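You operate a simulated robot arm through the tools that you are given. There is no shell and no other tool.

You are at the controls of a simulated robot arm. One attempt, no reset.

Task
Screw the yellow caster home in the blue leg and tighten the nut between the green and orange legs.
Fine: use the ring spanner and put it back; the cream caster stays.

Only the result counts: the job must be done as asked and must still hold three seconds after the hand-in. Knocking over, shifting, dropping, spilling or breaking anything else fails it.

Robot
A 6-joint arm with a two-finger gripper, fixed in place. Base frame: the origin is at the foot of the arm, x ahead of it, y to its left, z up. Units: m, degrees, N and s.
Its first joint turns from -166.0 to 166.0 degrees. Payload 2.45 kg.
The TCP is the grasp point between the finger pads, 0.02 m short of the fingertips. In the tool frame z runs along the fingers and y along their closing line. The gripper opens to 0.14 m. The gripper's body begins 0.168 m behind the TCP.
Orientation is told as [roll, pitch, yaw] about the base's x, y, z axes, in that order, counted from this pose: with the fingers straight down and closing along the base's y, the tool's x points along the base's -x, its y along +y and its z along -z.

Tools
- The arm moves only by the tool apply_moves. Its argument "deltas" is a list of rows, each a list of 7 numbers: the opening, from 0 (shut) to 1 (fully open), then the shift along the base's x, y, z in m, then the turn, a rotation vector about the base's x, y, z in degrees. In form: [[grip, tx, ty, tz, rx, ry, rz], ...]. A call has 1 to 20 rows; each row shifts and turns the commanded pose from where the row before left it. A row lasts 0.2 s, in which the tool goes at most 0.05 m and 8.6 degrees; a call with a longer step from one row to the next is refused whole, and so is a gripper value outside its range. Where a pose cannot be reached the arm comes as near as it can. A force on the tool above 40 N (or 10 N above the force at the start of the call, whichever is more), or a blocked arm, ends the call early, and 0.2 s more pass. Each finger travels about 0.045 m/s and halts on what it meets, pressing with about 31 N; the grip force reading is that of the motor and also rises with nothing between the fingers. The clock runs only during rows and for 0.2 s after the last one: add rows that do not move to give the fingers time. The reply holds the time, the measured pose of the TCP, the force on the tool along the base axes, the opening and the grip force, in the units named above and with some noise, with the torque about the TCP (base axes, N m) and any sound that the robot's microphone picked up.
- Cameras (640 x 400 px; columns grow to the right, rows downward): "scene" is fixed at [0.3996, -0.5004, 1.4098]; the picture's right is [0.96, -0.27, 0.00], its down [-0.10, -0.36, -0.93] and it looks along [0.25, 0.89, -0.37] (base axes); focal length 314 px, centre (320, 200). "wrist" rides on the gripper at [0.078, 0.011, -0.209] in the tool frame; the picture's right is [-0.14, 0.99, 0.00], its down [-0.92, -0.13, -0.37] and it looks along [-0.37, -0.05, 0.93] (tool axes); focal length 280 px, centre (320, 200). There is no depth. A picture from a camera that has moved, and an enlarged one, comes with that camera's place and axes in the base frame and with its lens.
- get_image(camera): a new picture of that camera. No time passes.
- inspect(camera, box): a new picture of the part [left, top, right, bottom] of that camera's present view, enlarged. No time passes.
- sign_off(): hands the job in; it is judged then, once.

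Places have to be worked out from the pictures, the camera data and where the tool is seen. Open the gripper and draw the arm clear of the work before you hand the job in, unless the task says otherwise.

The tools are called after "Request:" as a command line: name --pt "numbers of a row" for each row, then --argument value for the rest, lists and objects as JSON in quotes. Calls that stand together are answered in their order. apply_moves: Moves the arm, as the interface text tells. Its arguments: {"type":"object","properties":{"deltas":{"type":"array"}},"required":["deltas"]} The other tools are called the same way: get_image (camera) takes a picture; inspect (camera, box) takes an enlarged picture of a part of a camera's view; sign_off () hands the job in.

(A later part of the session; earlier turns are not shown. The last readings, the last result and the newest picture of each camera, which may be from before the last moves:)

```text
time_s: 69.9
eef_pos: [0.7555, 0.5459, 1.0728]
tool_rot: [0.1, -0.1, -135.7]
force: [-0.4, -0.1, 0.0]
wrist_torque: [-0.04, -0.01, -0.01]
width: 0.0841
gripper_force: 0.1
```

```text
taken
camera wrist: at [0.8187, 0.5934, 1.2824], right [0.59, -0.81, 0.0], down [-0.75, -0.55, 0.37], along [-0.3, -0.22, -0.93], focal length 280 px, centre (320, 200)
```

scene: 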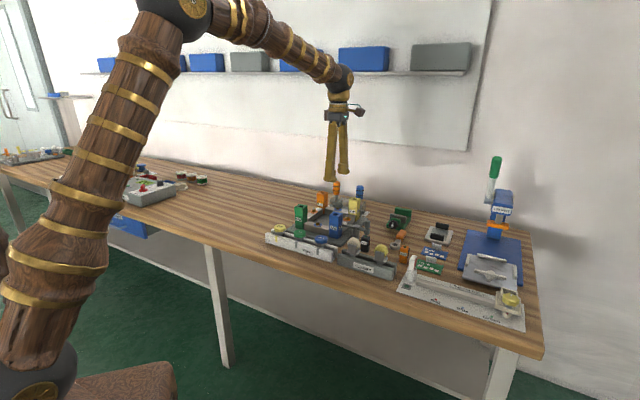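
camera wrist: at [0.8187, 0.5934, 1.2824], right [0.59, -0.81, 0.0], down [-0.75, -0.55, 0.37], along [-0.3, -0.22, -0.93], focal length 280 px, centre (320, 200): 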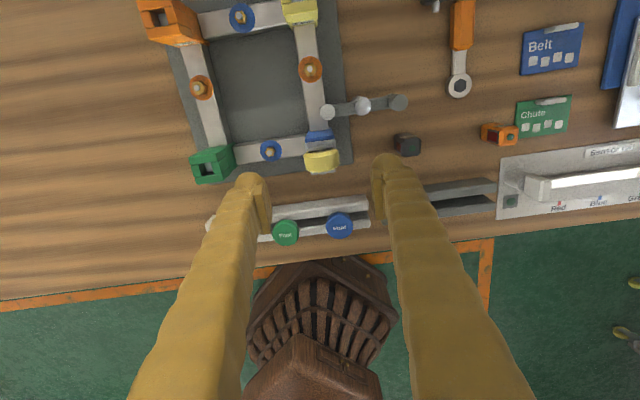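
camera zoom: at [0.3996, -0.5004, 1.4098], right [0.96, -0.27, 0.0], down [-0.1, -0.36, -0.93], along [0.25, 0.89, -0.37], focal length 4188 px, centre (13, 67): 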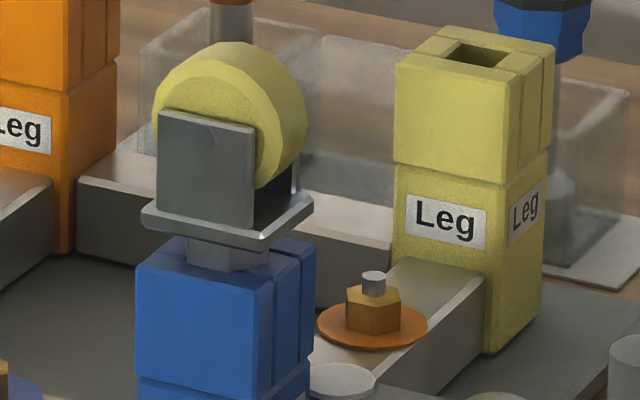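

The caster stands plumb on the blue leg. Now for the spanner and nut: I zoom in on the nut and the spanner from here.

Request:
inspect --camera "wrist" --box '[180, 65, 225, 110]'

Request:
inspect --camera "wrist" --box '[420, 0, 510, 105]'

Request:
inspect --camera "scene" --box '[300, 188, 330, 212]'

Request:
inspect --camera "scene" --box '[388, 222, 418, 246]'

```text
8.89 times, centred on (202, 88) of wrist
camera zoom: at [0.8187, 0.5934, 1.2824], right [0.59, -0.81, 0.0], down [-0.75, -0.55, 0.37], along [-0.3, -0.22, -0.93], focal length 2492 px, centre (1364, 1200)
```

zoom: 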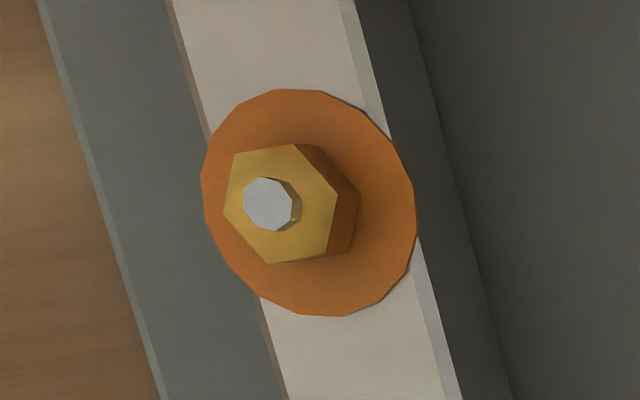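

```text
3.81 times, centred on (465, 52) of wrist
camera zoom: at [0.8187, 0.5934, 1.2824], right [0.59, -0.81, 0.0], down [-0.75, -0.55, 0.37], along [-0.3, -0.22, -0.93], focal length 1068 px, centre (-232, 762)
```

zoom: 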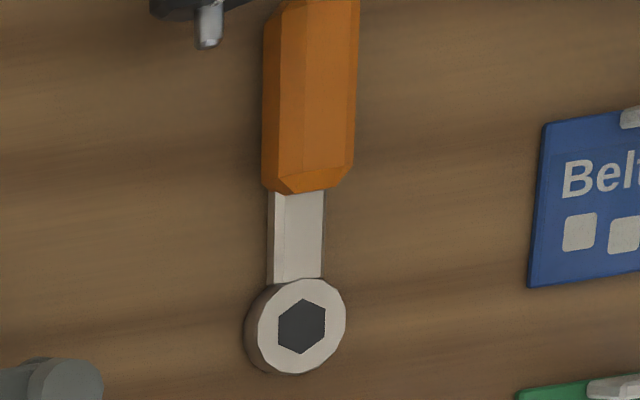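

```text
16.00 times, centred on (315, 200) of scene
camera zoom: at [0.3996, -0.5004, 1.4098], right [0.96, -0.27, 0.0], down [-0.1, -0.36, -0.93], along [0.25, 0.89, -0.37], focal length 5026 px, centre (400, 200)
```

zoom: 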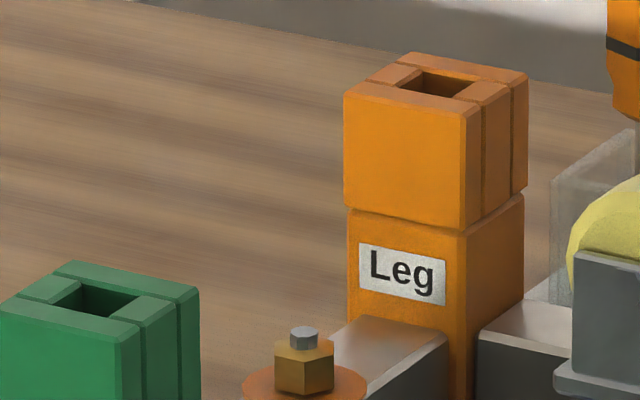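

```text
16.00 times, centred on (403, 234) of scene
camera zoom: at [0.3996, -0.5004, 1.4098], right [0.96, -0.27, 0.0], down [-0.1, -0.36, -0.93], along [0.25, 0.89, -0.37], focal length 5026 px, centre (-1008, -344)
```

zoom: 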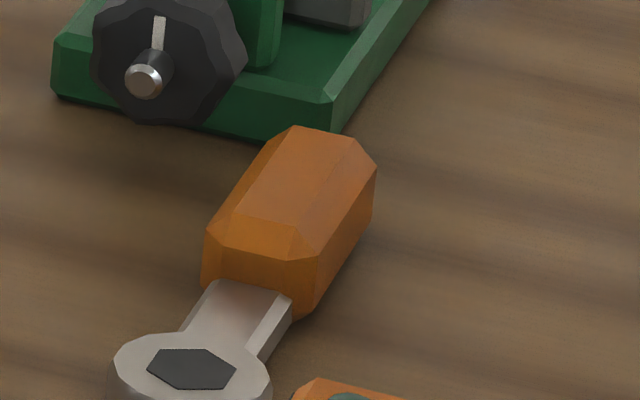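

I move toward the spanner while tilting the tool 30° outward, so that the wrist stays nearer the base.

Request:
apply_moves --pt "0.6 0.027 -0.032 0 0 0 0" --pt "0.6 0.027 -0.032 0 0 0 0" --pt "0.6 0.027 -0.032 0 0 0 0" --pt "0.6 0.027 -0.032 0 0 0 0" --pt "0.6 0.027 -0.032 0 0 0 0" --pt "0.6 0 0 0 5.3 -5.3 0" --pt "0.6 0 0 0 5.3 -5.3 0" --pt "0.6 0.01 0.01 0 5.3 -5.3 0" --pt "0.6 0.01 0.01 0 5.3 -5.3 0" --pt "0.6 0 0 0 0 0 0"

Request:
get_image --camera "wrist"

Request:
get_image --camera "scene"

```text
time_s: 72.1
eef_pos: [0.9098, 0.4054, 1.0783]
tool_rot: [-0.3, 30.1, -135.9]
force: [-0.1, -0.6, -1.1]
wrist_torque: [-0.01, -0.03, 0.03]
width: 0.0841
gripper_force: 0.0
```

```text
taken
camera wrist: at [0.892, 0.3709, 1.2972], right [0.61, -0.79, -0.07], down [-0.79, -0.59, -0.14], along [0.07, 0.14, -0.99], focal length 280 px, centre (320, 200)
```

wrist: 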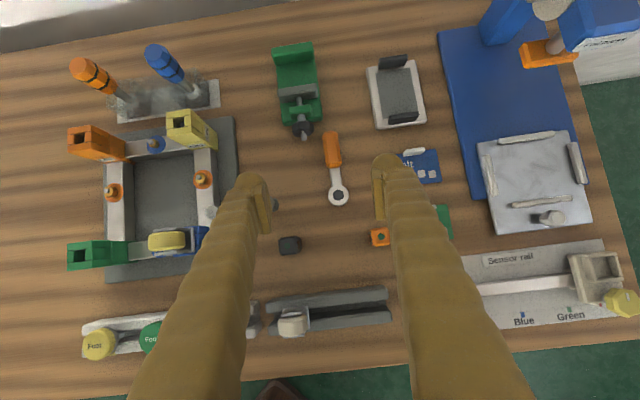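

```text
taken
```

scene: 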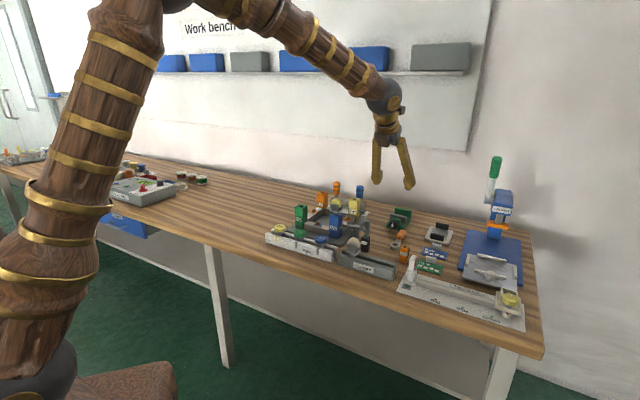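

Reach is fine with a 30° tilt, and the wrist camera now looks almost straight down. I zoom in on the spanner and the nut.

Request:
inspect --camera "wrist" --box '[300, 120, 370, 215]'

Request:
inspect --camera "wrist" --box '[60, 130, 220, 260]'

```text
4.21 times, centred on (335, 168) of wrist
camera zoom: at [0.892, 0.3709, 1.2972], right [0.61, -0.79, -0.07], down [-0.79, -0.59, -0.14], along [0.07, 0.14, -0.99], focal length 1181 px, centre (257, 337)
```

zoom: 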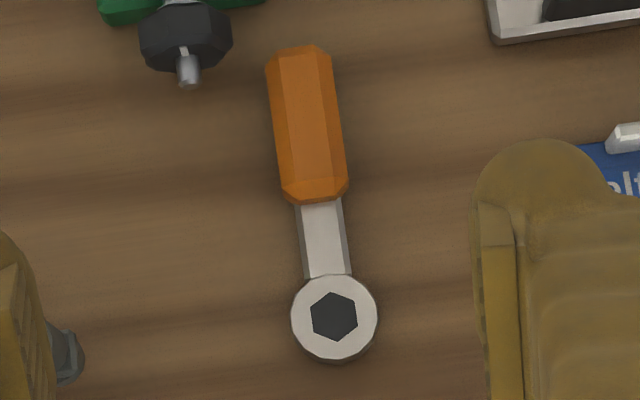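

```text
3.08 times, centred on (140, 195) of wrist
camera zoom: at [0.892, 0.3709, 1.2972], right [0.61, -0.79, -0.07], down [-0.79, -0.59, -0.14], along [0.07, 0.14, -0.99], focal length 863 px, centre (874, 215)
```

zoom: 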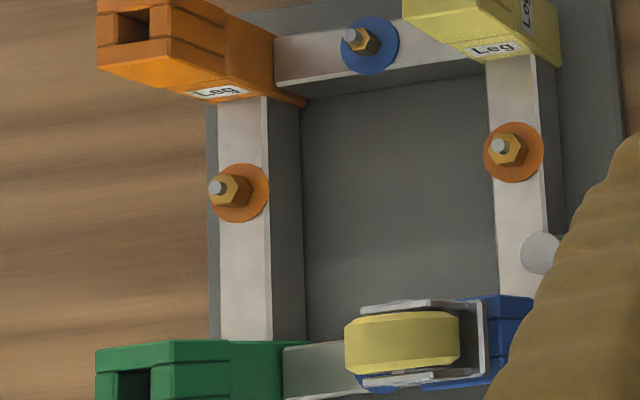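

The spanner's ring is centred near (0.951, 0.419), its top at z≈0.818, and the handle runs at 44° to about 0.115 m out. I narrow the fingers to about 55 mm and move to above the handle root.

Request:
apply_moves --pt "0.39 0.022 0.0147 -0.0175 0 0 0" --pt "0.39 0.022 0.0147 -0.0175 0 0 0" --pt "0.39 0.022 0.0147 -0.0175 0 0 0" --pt "0.39 0.022 0.0147 -0.0175 0 0 0" --pt "0.39 0 0 0 0 0 0"

Request:
get_image --camera "wrist"

Request:
inspect --camera "wrist" --box '[270, 130, 400, 230]'

```text
time_s: 73.3
eef_pos: [0.9975, 0.463, 1.0093]
tool_rot: [-0.3, 30.0, -135.7]
force: [0.4, 0.0, 0.1]
wrist_torque: [0.01, 0.02, 0.0]
width: 0.0547
gripper_force: 0.1
```

```text
taken
camera wrist: at [0.9803, 0.4283, 1.2298], right [0.61, -0.79, -0.07], down [-0.79, -0.59, -0.14], along [0.07, 0.14, -0.99], focal length 280 px, centre (320, 200)
```

wrist: 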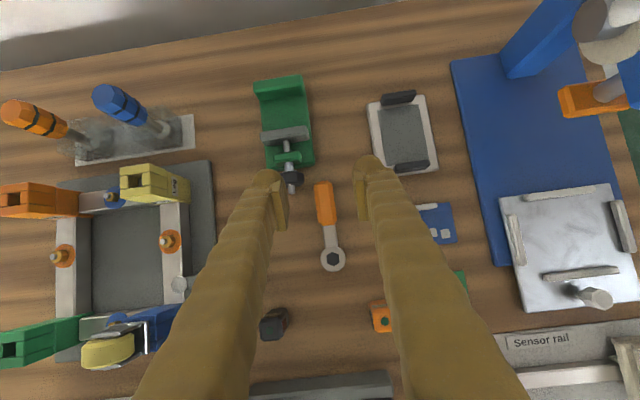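

```text
4.00 times, centred on (335, 180) of wrist
camera zoom: at [0.9803, 0.4283, 1.2298], right [0.61, -0.79, -0.07], down [-0.79, -0.59, -0.14], along [0.07, 0.14, -0.99], focal length 1122 px, centre (260, 280)
```

zoom: 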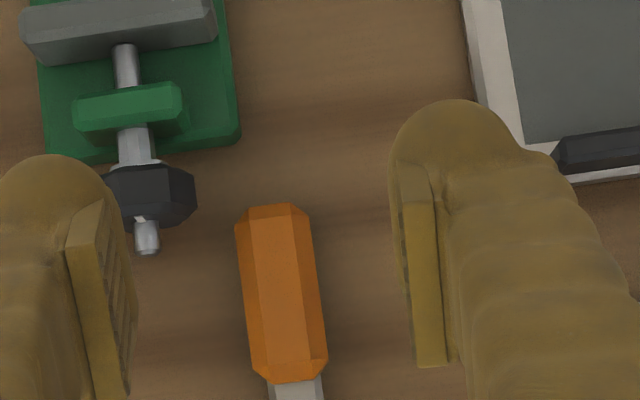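

The handle lies centred between the open fingers. I descend straight down, first to z≈0.87.

Request:
apply_moves --pt "0.39 0 0 -0.035 0 0 0" --pt "0.39 0 0 -0.035 0 0 0" --pt "0.39 0 0 -0.035 0 0 0" --pt "0.39 0 0 -0.03 0 0 0" --pt "0.39 0 0 0 0 0 0"

Request:
inspect --camera "wrist" --box '[250, 130, 410, 230]'

Request:
inspect --camera "scene" --box '[375, 205, 435, 250]'

```text
time_s: 74.5
eef_pos: [0.9987, 0.4646, 0.8697]
tool_rot: [-0.3, 30.0, -135.8]
force: [0.0, 0.2, 0.1]
wrist_torque: [0.02, -0.01, -0.03]
width: 0.0545
gripper_force: 0.0
```

```text
4.00 times, centred on (330, 180) of wrist
camera zoom: at [0.9804, 0.4297, 1.0893], right [0.61, -0.79, -0.07], down [-0.79, -0.59, -0.14], along [0.07, 0.14, -0.99], focal length 1122 px, centre (280, 280)
```

zoom: 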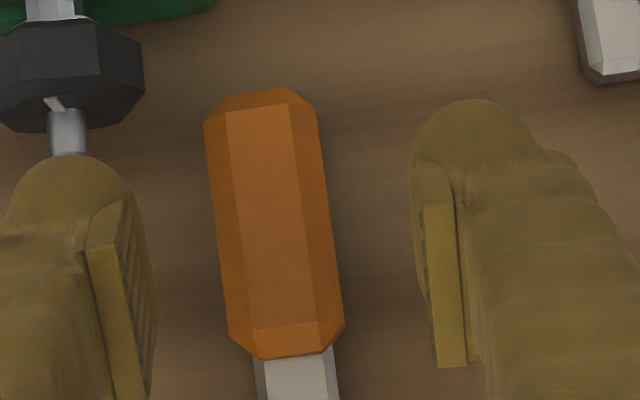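

```text
8.89 times, centred on (405, 228) of scene
camera zoom: at [0.3996, -0.5004, 1.4098], right [0.96, -0.27, 0.0], down [-0.1, -0.36, -0.93], along [0.25, 0.89, -0.37], focal length 2792 px, centre (-436, -44)
```

zoom: 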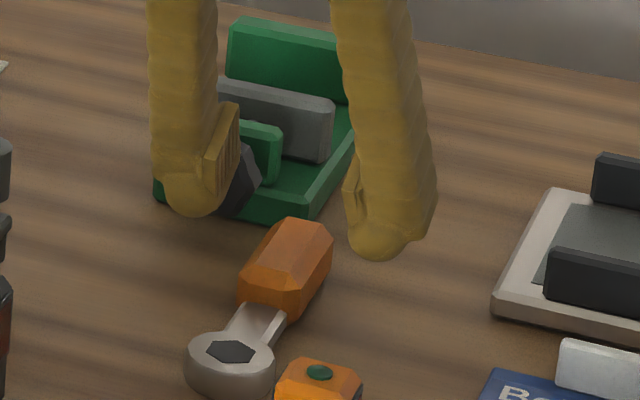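

The handle sits about 2 mm toward −d of the finger centre. I correct that, narrow the opening slightly, and lower to z≈0.842.

Request:
apply_moves --pt "0.34 -0.0014 0.0014 -0.01 0 0 0" --pt "0.34 0 0 -0.01 0 0 0" --pt "0.34 0 0 -0.008 0 0 0" --pt "0.34 0 0 0 0 0 0"

Request:
inspect --camera "wrist" --box '[250, 130, 410, 230]'

Request:
inspect --camera "scene" --box '[375, 205, 435, 250]'

```text
time_s: 75.5
eef_pos: [0.9978, 0.466, 0.8429]
tool_rot: [-0.2, 30.0, -135.8]
force: [1.0, -0.2, -0.6]
wrist_torque: [0.02, 0.02, 0.0]
width: 0.0476
gripper_force: 0.1
```

```text
4.00 times, centred on (330, 180) of wrist
camera zoom: at [0.9799, 0.4313, 1.0631], right [0.61, -0.79, -0.07], down [-0.79, -0.59, -0.14], along [0.07, 0.14, -0.99], focal length 1122 px, centre (280, 280)
```

zoom: 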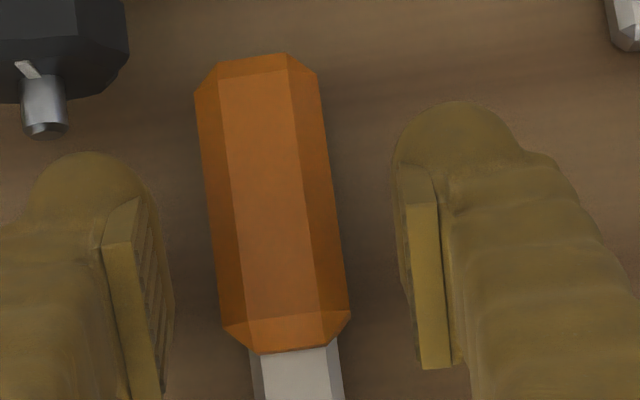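

```text
8.89 times, centred on (405, 228) of scene
camera zoom: at [0.3996, -0.5004, 1.4098], right [0.96, -0.27, 0.0], down [-0.1, -0.36, -0.93], along [0.25, 0.89, -0.37], focal length 2792 px, centre (-436, -44)
```

zoom: 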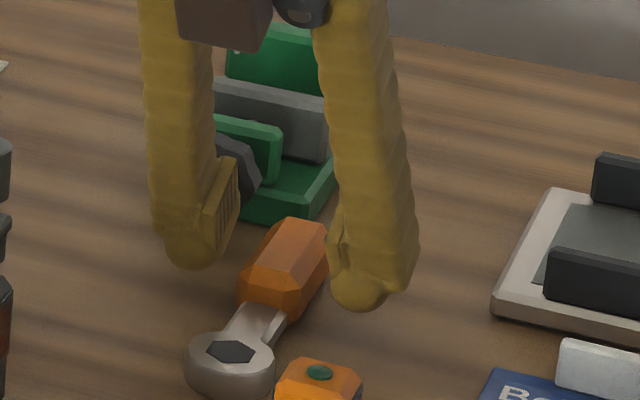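

Request:
apply_moves --pt "0.34 0 0 -0.003 0 0 0" --pt "0.34 0 0 -0.002 0 0 0" --pt "0.34 0 0 0 0 0 0"

Request:
inspect --camera "scene" --box '[385, 215, 415, 245]'

```text
time_s: 76.3
eef_pos: [0.9974, 0.4644, 0.838]
tool_rot: [-0.4, 30.0, -135.8]
force: [0.6, 0.0, -0.4]
wrist_torque: [0.03, 0.0, -0.03]
width: 0.0473
gripper_force: 0.1
```

```text
13.33 times, centred on (400, 230) of scene
camera zoom: at [0.3996, -0.5004, 1.4098], right [0.96, -0.27, 0.0], down [-0.1, -0.36, -0.93], along [0.25, 0.89, -0.37], focal length 4188 px, centre (-747, -200)
```

zoom: 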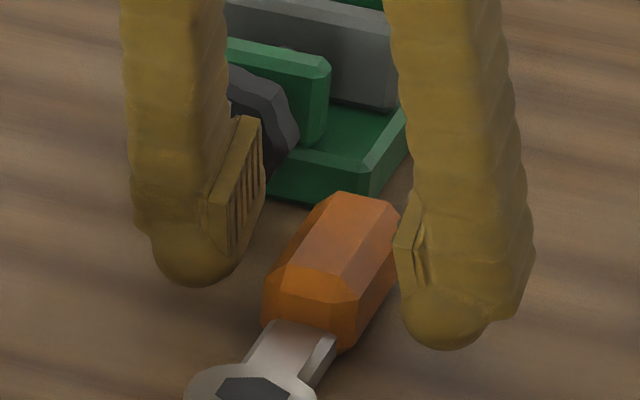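

Request:
apply_moves --pt "0.34 0 0 -0.002 0 0 0" --pt "0.34 0 0 -0.002 0 0 0" --pt "0.34 0 0 0 0 0 0"

```text
time_s: 77.1
eef_pos: [0.9978, 0.4653, 0.8336]
tool_rot: [-0.4, 29.9, -135.9]
force: [1.0, -0.4, -0.2]
wrist_torque: [0.0, 0.03, 0.02]
width: 0.0477
gripper_force: 0.0
```

No table contact. I close on the handle.

Request:
apply_moves --pt "0 0 0 0 0 0 0" --pt "0 0 0 0 0 0 0" --pt "0 0 0 0 0 0 0" --pt "0 0 0 0 0 0 0"

Request:
inspect --camera "scene" --box '[385, 215, 415, 245]'

Request:
inspect --camera "wrist" --box '[250, 130, 410, 230]'

```text
time_s: 78.1
eef_pos: [0.9982, 0.4657, 0.8338]
tool_rot: [-0.4, 29.9, -135.8]
force: [0.5, 0.1, -0.9]
wrist_torque: [0.02, 0.0, -0.04]
width: 0.0267
gripper_force: 30.6
```

```text
13.33 times, centred on (400, 230) of scene
camera zoom: at [0.3996, -0.5004, 1.4098], right [0.96, -0.27, 0.0], down [-0.1, -0.36, -0.93], along [0.25, 0.89, -0.37], focal length 4188 px, centre (-747, -200)
```

zoom: 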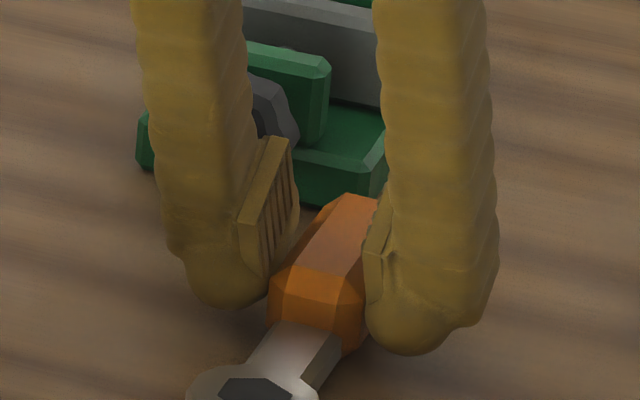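

```text
4.00 times, centred on (330, 180) of wrist
camera zoom: at [0.98, 0.4309, 1.0541], right [0.61, -0.79, -0.07], down [-0.79, -0.59, -0.14], along [0.07, 0.14, -0.99], focal length 1122 px, centre (280, 280)
```

zoom: 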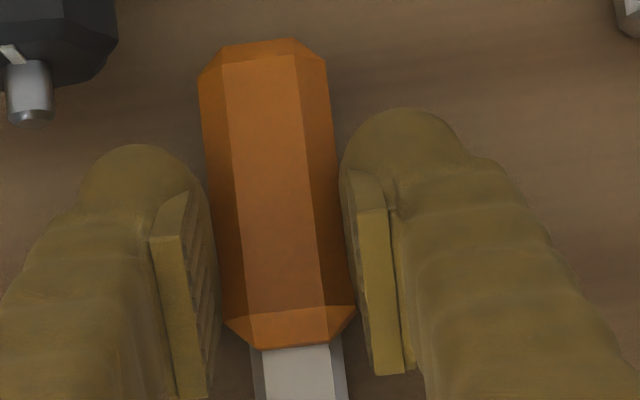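

Gripped at 26.7 mm. I lift straight up and check that the spanner stays level in the grip.

Request:
apply_moves --pt "0 0 0 0.005 0 0 0" --pt "0 0 0 0.01 0 0 0" --pt "0 0 0 0.02 0 0 0" --pt "0 0 0 0.03 0 0 0" --pt "0 0 0 0.035 0 0 0" --pt "0 0 0 0.04 0 0 0" --pt "0 0 0 0 0 0 0"

Request:
get_image --camera "wrist"

Request:
inspect --camera "scene" --box '[375, 170, 435, 230]'

```text
time_s: 79.7
eef_pos: [0.9972, 0.4673, 0.974]
tool_rot: [-0.4, 30.0, -135.7]
force: [0.6, 1.1, -0.6]
wrist_torque: [-0.02, 0.01, -0.01]
width: 0.0269
gripper_force: 31.2
```

```text
taken
camera wrist: at [0.9808, 0.4331, 1.1943], right [0.61, -0.79, -0.07], down [-0.79, -0.59, -0.14], along [0.07, 0.14, -0.99], focal length 280 px, centre (320, 200)
```

wrist: 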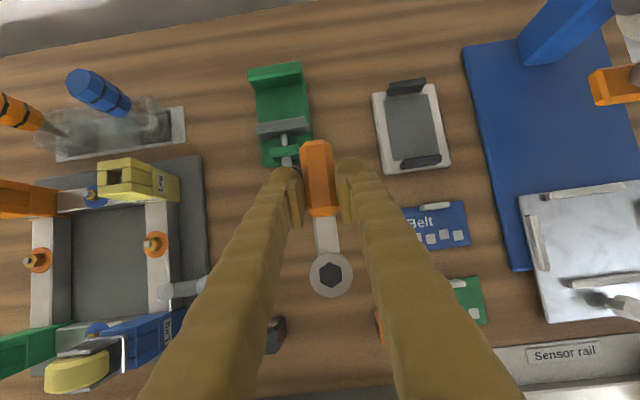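

```text
6.67 times, centred on (405, 200) of scene
camera zoom: at [0.3996, -0.5004, 1.4098], right [0.96, -0.27, 0.0], down [-0.1, -0.36, -0.93], along [0.25, 0.89, -0.37], focal length 2094 px, centre (-247, 200)
```

zoom: 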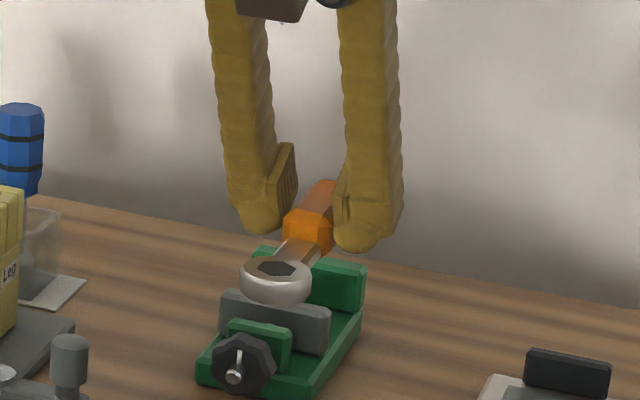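

Lifted cleanly. I zoom in for the ring's position, hex orientation and level.

Request:
inspect --camera "wrist" --box '[290, 230, 370, 310]'

Request:
inspect --camera "scene" --box '[390, 192, 420, 218]'

```text
5.00 times, centred on (330, 270) of wrist
camera zoom: at [0.9808, 0.4331, 1.1943], right [0.61, -0.79, -0.07], down [-0.79, -0.59, -0.14], along [0.07, 0.14, -0.99], focal length 1402 px, centre (270, -150)
```

zoom: 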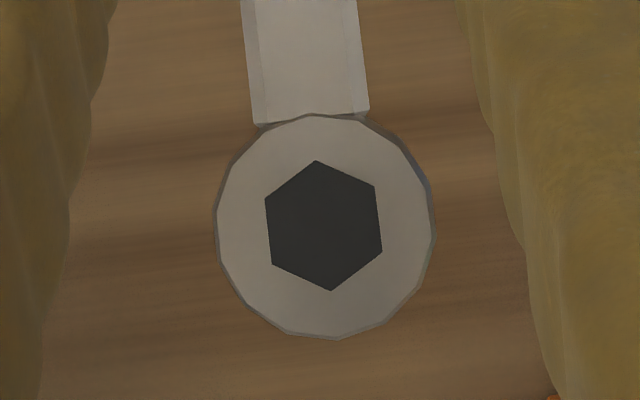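

```text
15.38 times, centred on (405, 205) of scene
camera zoom: at [0.3996, -0.5004, 1.4098], right [0.96, -0.27, 0.0], down [-0.1, -0.36, -0.93], along [0.25, 0.89, -0.37], focal length 4833 px, centre (-988, 123)
```

zoom: 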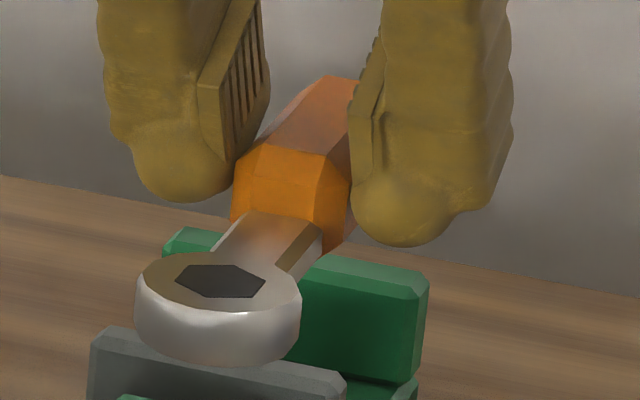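

The spanner is level; the ring centre is 64 mm back from the TCP, with the hex's corner along the handle. The nut is near (0.717, 0.731), top at z≈0.859. I raise and carry the spanner toward the outer (left) side of that rail, well above the legs, to test reach there.

Request:
apply_moves --pt "0 0 0 0.04 0 0 0" --pt "0 0 0 0.046 0 0 0" --pt "0 -0.0272 0.0258 0 0 0 7.5" --pt "0 -0.0272 0.0258 0 0 0 7.5" --pt "0 -0.0272 0.0258 0 0 0 7.5" --pt "0 -0.0272 0.0258 0 0 0 7.5" --pt "0 -0.0272 0.0258 0 0 0 7.5" --pt "0 -0.0272 0.0258 0 0 0 7.5" --pt "0 -0.0272 0.0258 0 0 0 7.5" --pt "0 -0.0272 0.0258 0 0 0 7.5" --pt "0 0 0 0 0 0 0"

Request:
get_image --camera "wrist"

Request:
get_image --camera "scene"

```text
time_s: 82.1
eef_pos: [0.7819, 0.6708, 1.0594]
tool_rot: [-0.4, 30.0, -75.6]
force: [-0.5, -0.6, -1.7]
wrist_torque: [0.0, 0.0, 0.0]
width: 0.0268
gripper_force: 31.3
```

```text
taken
camera wrist: at [0.803, 0.6378, 1.2798], right [0.99, 0.13, -0.07], down [0.12, -0.98, -0.14], along [-0.09, 0.13, -0.99], focal length 280 px, centre (320, 200)
```

wrist: 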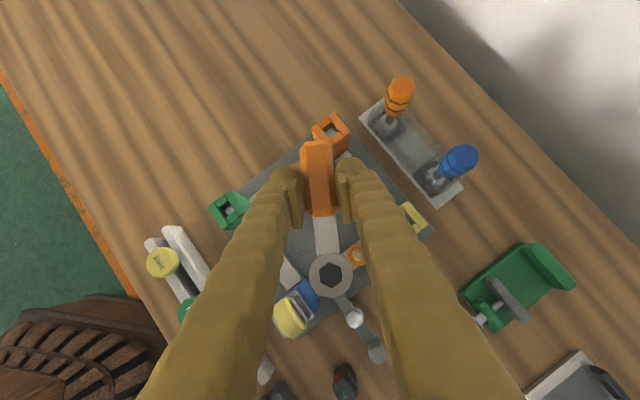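

```text
taken
```

scene: 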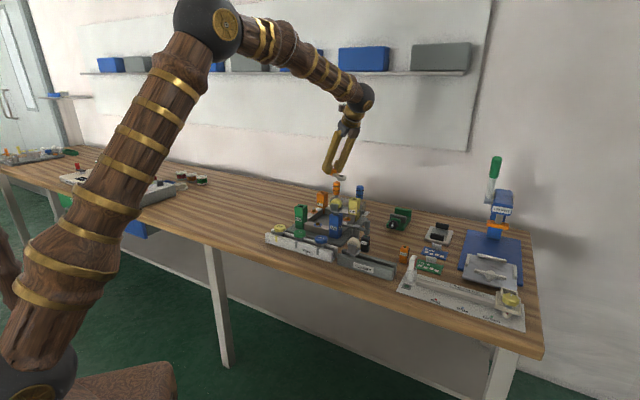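

I continue toward the nut at this heading (θ≈104°), still high, to see whether the pose can be reached and to get a look at the nut.

Request:
apply_moves --pt "0 -0.0201 0.0307 0 0 0 0" --pt "0 -0.0201 0.0307 0 0 0 0" --pt "0 -0.0201 0.0307 0 0 0 0" --pt "0 -0.0201 0.0307 0 0 0 0" --pt "0 0 0 0 0 0 0"

Request:
get_image --camera "wrist"

```text
time_s: 83.3
eef_pos: [0.6984, 0.7958, 1.0591]
tool_rot: [-0.4, 30.0, -75.8]
force: [0.4, -0.2, -1.4]
wrist_torque: [0.0, 0.01, 0.02]
width: 0.0267
gripper_force: 31.2
```

```text
taken
camera wrist: at [0.7186, 0.763, 1.2804], right [0.99, 0.13, -0.07], down [0.12, -0.98, -0.14], along [-0.09, 0.13, -0.99], focal length 280 px, centre (320, 200)
```

wrist: 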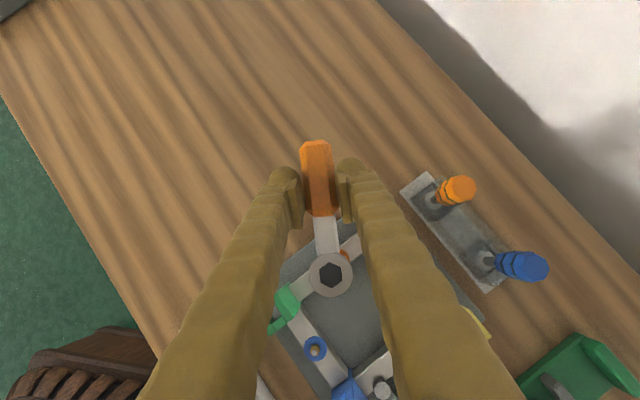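

That pose is reachable. I now test swinging the handle counter-clockwise about the nut axis, still high, to see how much sweep the arm allows.

Request:
apply_moves --pt "0 -0.008 -0.0026 0 0 0 7.5" --pt "0 -0.0076 -0.0037 0 0 0 7.5" --pt "0 -0.0071 -0.0046 0 0 0 7.5" --pt "0 -0.0064 -0.0055 0 0 0 7.5" --pt "0 0 0 0 0 0 0"

Request:
get_image --camera "wrist"

```text
time_s: 84.5
eef_pos: [0.6691, 0.7788, 1.0609]
tool_rot: [-0.3, 30.0, -45.7]
force: [0.2, 0.1, -1.4]
wrist_torque: [-0.02, -0.02, 0.02]
width: 0.0264
gripper_force: 31.3
```

```text
taken
camera wrist: at [0.7036, 0.7608, 1.2811], right [0.79, 0.61, -0.07], down [0.6, -0.79, -0.14], along [-0.14, 0.07, -0.99], focal length 280 px, centre (320, 200)
```

wrist: 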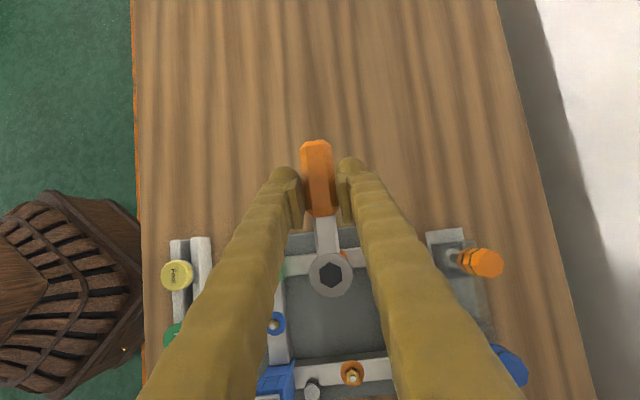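

Still reachable at θ≈134°. I test another 30°.

Request:
apply_moves --pt "0 -0.0056 -0.0063 0 0 0 7.5" --pt "0 -0.0047 -0.0069 0 0 0 7.5" --pt "0 -0.0038 -0.0076 0 0 0 7.5" --pt "0 -0.0028 -0.0079 0 0 0 7.5" --pt "0 0 0 0 0 0 0"

Request:
get_image --camera "wrist"

Request:
get_image --camera "scene"

```text
time_s: 85.7
eef_pos: [0.6524, 0.7508, 1.0601]
tool_rot: [-0.4, 30.0, -15.7]
force: [-0.6, -0.3, -0.8]
wrist_torque: [0.05, 0.01, -0.02]
width: 0.0269
gripper_force: 30.9
```

```text
taken
camera wrist: at [0.6915, 0.7516, 1.2811], right [0.38, 0.92, -0.07], down [0.91, -0.39, -0.14], along [-0.16, -0.01, -0.99], focal length 280 px, centre (320, 200)
```

wrist: 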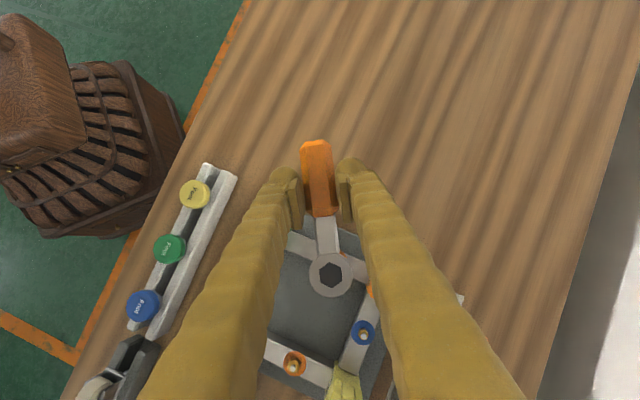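

```text
taken
```

scene: 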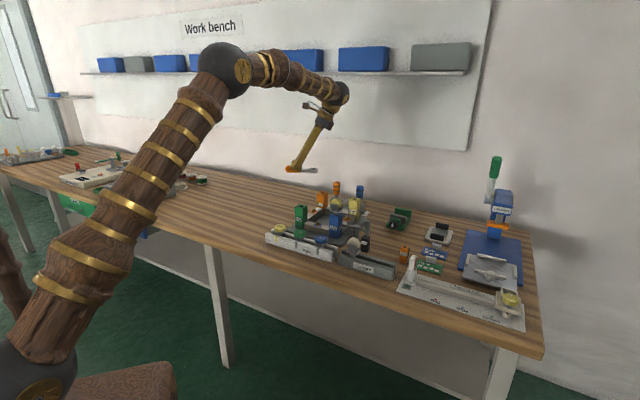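

The arm can hold the tilted spanner over the nut from θ≈104° to 164°, which gives a wide stroke on the outer side. The nut's corners lie at headings of about 16° + 60k, so θ≈136° aligns the socket. I go to θ=136° but offset 45 mm outward and lower, to see ring and nut side by side.

Request:
apply_moves --pt "0 -0.0042 0.01465 0 0 0 -7.08" --pt "0 -0.0042 0.01465 0 0 0 -7.08" --pt "0 -0.0042 0.01465 0 0 0 -7.08" --pt "0 -0.0042 0.01465 0 0 0 -7.08" --pt "0 0 0 -0.03 0 0 0" --pt "0 0 0 -0.03 0 0 0" --pt "0 0 0 -0.03 0 0 0" --pt "0 0 0 0 0 0 0"

Request:
get_image --camera "wrist"

Request:
inspect --camera "wrist" --box '[270, 230, 390, 330]'

```text
time_s: 87.5
eef_pos: [0.6363, 0.8085, 0.971]
tool_rot: [-0.2, 30.0, -44.0]
force: [-1.0, 0.5, -0.7]
wrist_torque: [-0.03, 0.04, 0.02]
width: 0.0265
gripper_force: 31.2
```

```text
taken
camera wrist: at [0.671, 0.7921, 1.1916], right [0.77, 0.63, -0.07], down [0.62, -0.77, -0.14], along [-0.15, 0.06, -0.99], focal length 280 px, centre (320, 200)
```

wrist: 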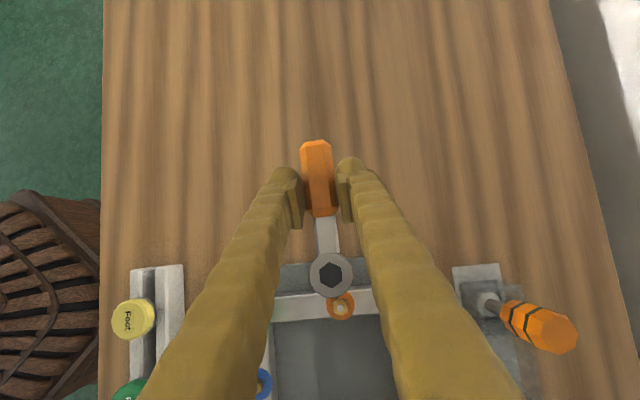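

```text
4.00 times, centred on (330, 280) of wrist
camera zoom: at [0.671, 0.7921, 1.1916], right [0.77, 0.63, -0.07], down [0.62, -0.77, -0.14], along [-0.15, 0.06, -0.99], focal length 1122 px, centre (280, -120)
```

zoom: 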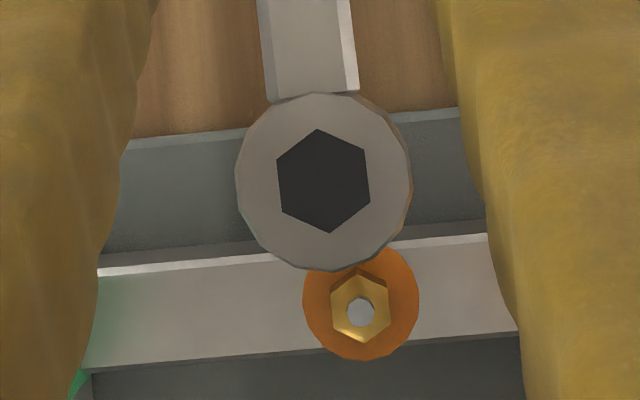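

Now ring and nut are both in view. I zoom further on the nut for centre and corner orientation.

Request:
inspect --camera "wrist" --box '[322, 288, 362, 323]'

Request:
inspect --camera "wrist" --box '[305, 250, 355, 295]'

Request:
inspect --camera "scene" --box '[290, 170, 335, 215]'

```text
11.43 times, centred on (342, 306) of wrist
camera zoom: at [0.671, 0.7921, 1.1916], right [0.77, 0.63, -0.07], down [0.62, -0.77, -0.14], along [-0.15, 0.06, -0.99], focal length 3204 px, centre (69, -1006)
```

zoom: 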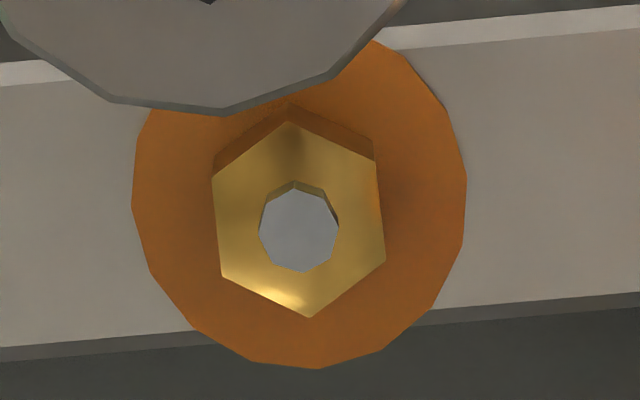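

```text
8.89 times, centred on (330, 272) of wrist
camera zoom: at [0.671, 0.7921, 1.1916], right [0.77, 0.63, -0.07], down [0.62, -0.77, -0.14], along [-0.15, 0.06, -0.99], focal length 2492 px, centre (231, -444)
```

zoom: 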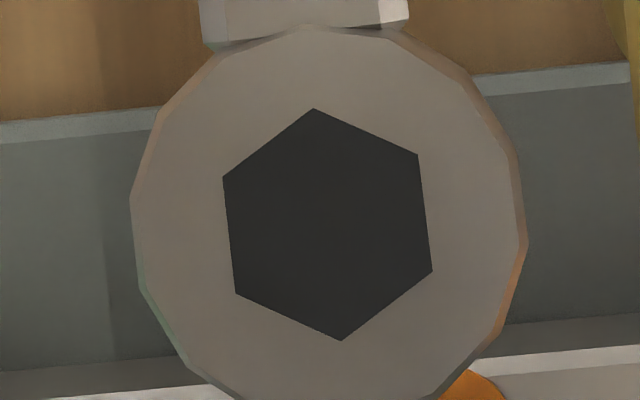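

```text
8.89 times, centred on (312, 192) of scene
camera zoom: at [0.3996, -0.5004, 1.4098], right [0.96, -0.27, 0.0], down [-0.1, -0.36, -0.93], along [0.25, 0.89, -0.37], focal length 2792 px, centre (387, 267)
```

zoom: 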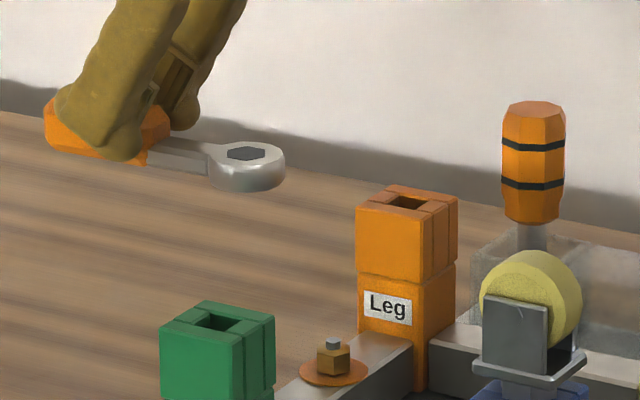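

Socket and nut corners are aligned within about 0.5°, with about 1 mm clearance per side. The ring must move (+0.0353, −0.0320) to be over the nut, so I go there at this height and check from the scene camera.

Request:
apply_moves --pt "0 0.01765 -0.016 0 0 0 0" --pt "0 0.01765 -0.016 0 0 0 0" --pt "0 0 0 -0.02 0 0 0" --pt "0 0 0 -0.02 0 0 0" --pt "0 0 0 0 0 0 0"

Request:
inspect --camera "scene" --box '[297, 180, 332, 212]'

Request:
inspect --camera "wrist" --box '[270, 230, 390, 330]'

```text
time_s: 88.7
eef_pos: [0.6726, 0.776, 0.9291]
tool_rot: [-0.3, 30.1, -44.0]
force: [0.5, 0.3, -1.0]
wrist_torque: [0.0, 0.03, 0.03]
width: 0.0269
gripper_force: 31.0
```

```text
12.50 times, centred on (314, 196) of scene
camera zoom: at [0.3996, -0.5004, 1.4098], right [0.96, -0.27, 0.0], down [-0.1, -0.36, -0.93], along [0.25, 0.89, -0.37], focal length 3927 px, centre (389, 250)
```

zoom: 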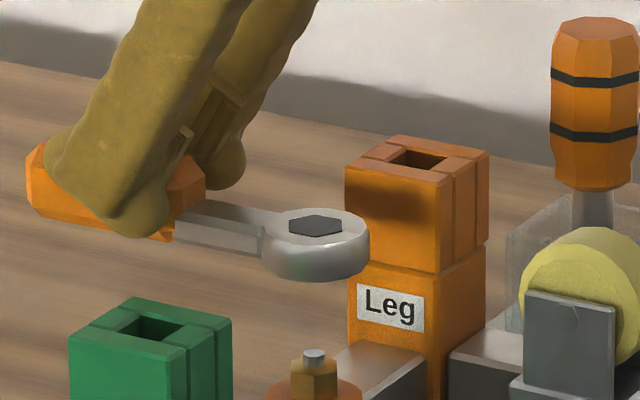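

```text
4.00 times, centred on (330, 280) of wrist
camera zoom: at [0.707, 0.7599, 1.1493], right [0.77, 0.63, -0.07], down [0.62, -0.77, -0.14], along [-0.15, 0.06, -0.99], focal length 1122 px, centre (280, -120)
```

zoom: 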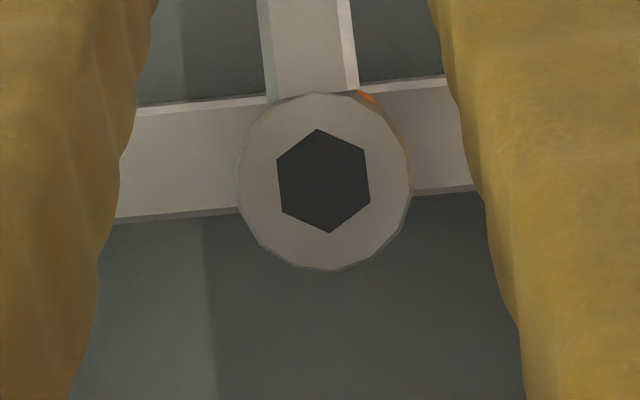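

The ring is over the nut within about 0.7 mm. I trim that and lower to just above the bolt end.

Request:
apply_moves --pt "0 -0.0007 0.0002 -0.01 0 0 0" --pt "0 0 0 -0.012 0 0 0" --pt "0 0 0 -0.01 0 0 0" --pt "0 0 0 0 0 0 0"

Request:
inspect --camera "scene" --box '[300, 192, 330, 216]'

```text
time_s: 89.7
eef_pos: [0.6722, 0.776, 0.8985]
tool_rot: [-0.3, 30.0, -44.0]
force: [0.3, -0.7, -0.9]
wrist_torque: [0.02, 0.02, -0.02]
width: 0.0268
gripper_force: 31.1
```

```text
16.00 times, centred on (315, 204) of scene
camera zoom: at [0.3996, -0.5004, 1.4098], right [0.96, -0.27, 0.0], down [-0.1, -0.36, -0.93], along [0.25, 0.89, -0.37], focal length 5026 px, centre (400, 136)
```

zoom: 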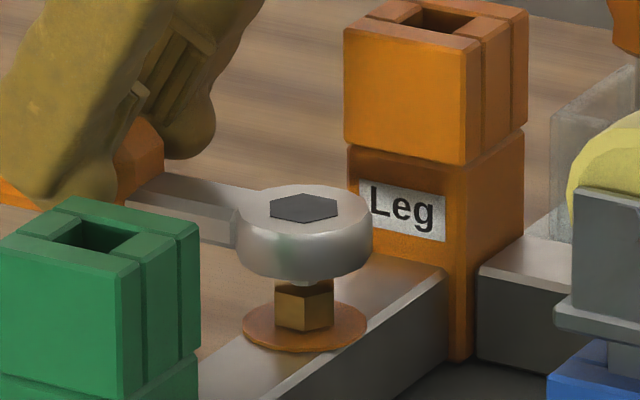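

Ring and nut are centred in the scene view. I lower gently onto the nut.

Request:
apply_moves --pt "0 0 0 -0.003 0 0 0" --pt "0 0 0 -0.003 0 0 0" --pt "0 0 0 -0.002 0 0 0" --pt "0 0 0 0 0 0 0"

Request:
inspect --camera "scene" --box '[300, 192, 330, 216]'

```text
time_s: 90.7
eef_pos: [0.6711, 0.7775, 0.8897]
tool_rot: [-0.3, 30.0, -44.1]
force: [-0.6, 0.0, -0.5]
wrist_torque: [0.0, -0.02, -0.02]
width: 0.0265
gripper_force: 30.7
```

```text
16.00 times, centred on (315, 204) of scene
camera zoom: at [0.3996, -0.5004, 1.4098], right [0.96, -0.27, 0.0], down [-0.1, -0.36, -0.93], along [0.25, 0.89, -0.37], focal length 5026 px, centre (400, 136)
```

zoom: 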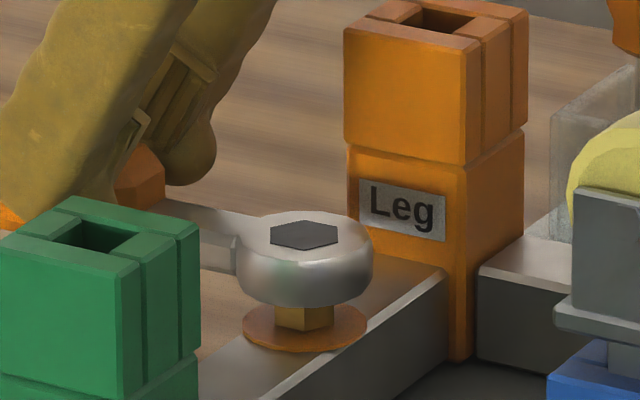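

Request:
apply_moves --pt "0 0 0 -0.002 0 0 0" --pt "0 0 0 -0.002 0 0 0" --pt "0 0 0 0 0 0 0"

Request:
inspect --camera "scene" --box '[300, 192, 330, 216]'

```text
time_s: 91.5
eef_pos: [0.6726, 0.7774, 0.8852]
tool_rot: [-0.3, 30.0, -44.1]
force: [0.5, 0.3, -0.4]
wrist_torque: [-0.02, 0.04, 0.01]
width: 0.0268
gripper_force: 30.7
```

```text
16.00 times, centred on (315, 204) of scene
camera zoom: at [0.3996, -0.5004, 1.4098], right [0.96, -0.27, 0.0], down [-0.1, -0.36, -0.93], along [0.25, 0.89, -0.37], focal length 5026 px, centre (400, 136)
```

zoom: 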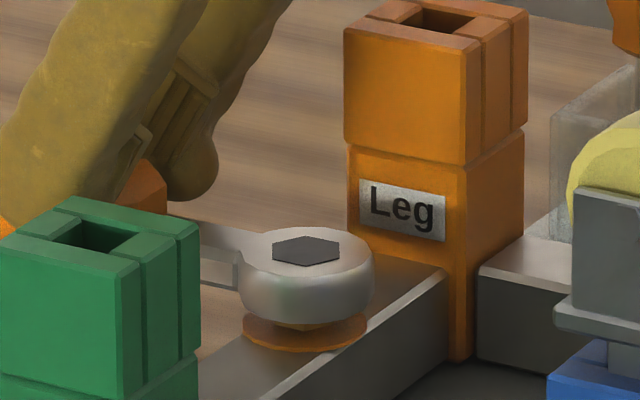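

The ring is sliding over the nut without resistance. I lower a few more millimetres until it rests.

Request:
apply_moves --pt "0 0 0 -0.0015 0 0 0" --pt "0 0 0 -0.0015 0 0 0" --pt "0 0 0 0 0 0 0"

Request:
inspect --camera "scene" --box '[300, 192, 330, 216]'

```text
time_s: 92.3
eef_pos: [0.673, 0.7768, 0.8819]
tool_rot: [-0.3, 30.0, -44.1]
force: [-0.4, -0.5, -0.5]
wrist_torque: [0.02, 0.03, -0.01]
width: 0.0268
gripper_force: 30.7
```

```text
16.00 times, centred on (315, 204) of scene
camera zoom: at [0.3996, -0.5004, 1.4098], right [0.96, -0.27, 0.0], down [-0.1, -0.36, -0.93], along [0.25, 0.89, -0.37], focal length 5026 px, centre (400, 136)
```

zoom: 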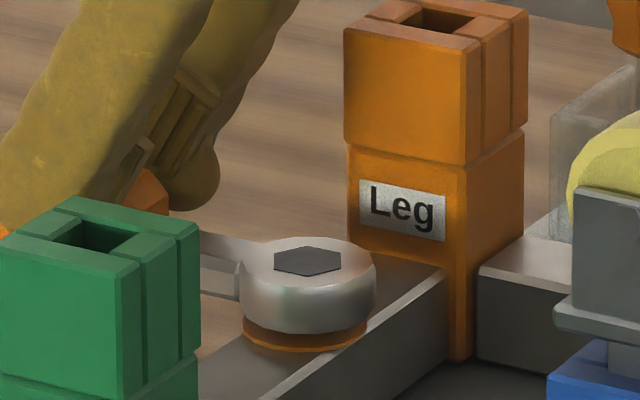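

The socket now overlaps most of the nut's height with no side load. I lower 1 mm more and swing the handle 12° clockwise about the nut's axis to find engagement.

Request:
apply_moves --pt "0 0 0 -0.001 0 0 0" --pt "0 0.00324 0.00312 0 0 0 -4" --pt "0 0.00345 0.00289 0 0 0 -4" --pt "0 0.00365 0.00263 0 0 0 -4" --pt "0 0 0 0 0 0 0"

Request:
inspect --camera "scene" --box '[300, 192, 330, 216]'

```text
time_s: 93.5
eef_pos: [0.6821, 0.7856, 0.8818]
tool_rot: [-0.4, 30.1, -56.1]
force: [0.1, -0.1, -1.0]
wrist_torque: [-0.04, 0.02, 0.01]
width: 0.0264
gripper_force: 31.0
```

```text
16.00 times, centred on (315, 204) of scene
camera zoom: at [0.3996, -0.5004, 1.4098], right [0.96, -0.27, 0.0], down [-0.1, -0.36, -0.93], along [0.25, 0.89, -0.37], focal length 5026 px, centre (400, 136)
```

zoom: 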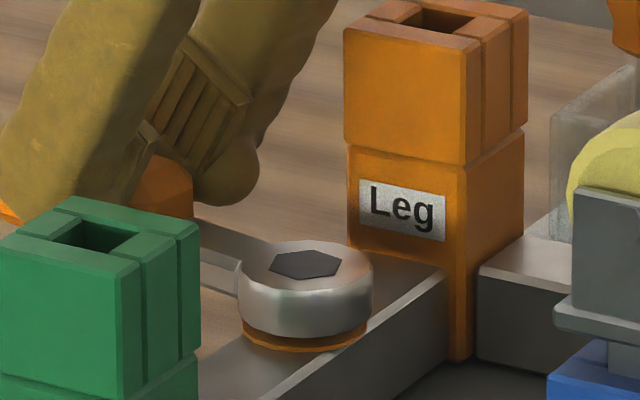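

No load yet, still within the socket's play. I swing another 12°.

Request:
apply_moves --pt "0 0.00381 0.00238 0 0 0 -4" --pt "0 0.00397 0.00211 0 0 0 -4" --pt "0 0.00411 0.00182 0 0 0 -4" --pt "0 0 0 0 0 0 0"

Request:
inspect --camera "scene" --box '[300, 192, 330, 216]'

```text
time_s: 94.5
eef_pos: [0.6923, 0.7899, 0.8815]
tool_rot: [-0.4, 30.0, -68.2]
force: [0.0, -0.1, -1.3]
wrist_torque: [0.0, 0.01, 0.02]
width: 0.0268
gripper_force: 31.2
```

```text
16.00 times, centred on (315, 204) of scene
camera zoom: at [0.3996, -0.5004, 1.4098], right [0.96, -0.27, 0.0], down [-0.1, -0.36, -0.93], along [0.25, 0.89, -0.37], focal length 5026 px, centre (400, 136)
```

zoom: 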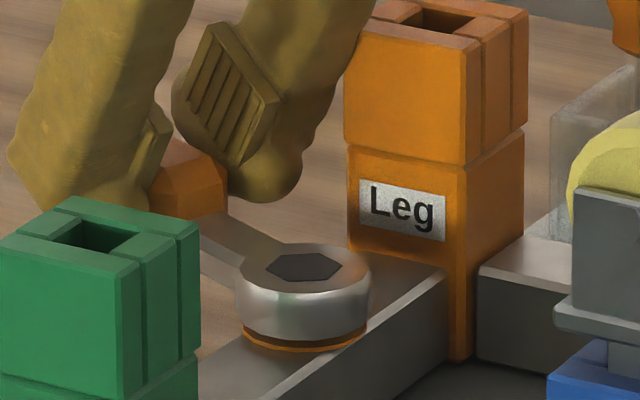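

Still nothing. I swing another 8° to θ≈104°, staying clear of the orange leg.

Request:
apply_moves --pt "0 0.00422 0.00153 0 0 0 -4" --pt "0 0.00433 0.00123 0 0 0 -4" --pt "0 0 0 0 0 0 0"

Request:
inspect --camera "scene" --box '[300, 192, 330, 216]'

Request:
get_image --camera "wrist"

```text
time_s: 95.3
eef_pos: [0.6997, 0.7929, 0.8811]
tool_rot: [-0.5, 30.0, -76.2]
force: [-22.1, 5.9, 3.2]
wrist_torque: [-0.05, -0.65, 0.13]
width: 0.0268
gripper_force: 31.0
```

```text
16.00 times, centred on (315, 204) of scene
camera zoom: at [0.3996, -0.5004, 1.4098], right [0.96, -0.27, 0.0], down [-0.1, -0.36, -0.93], along [0.25, 0.89, -0.37], focal length 5026 px, centre (400, 136)
```

zoom: 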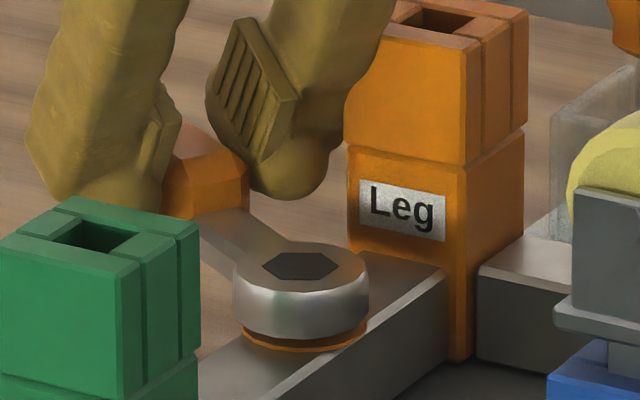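

```text
taken
camera wrist: at [0.7214, 0.7609, 1.1022], right [0.99, 0.13, -0.07], down [0.11, -0.98, -0.14], along [-0.09, 0.13, -0.99], focal length 280 px, centre (320, 200)
```

wrist: 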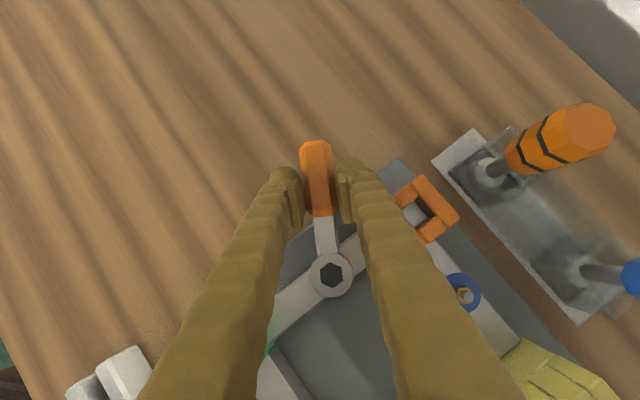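

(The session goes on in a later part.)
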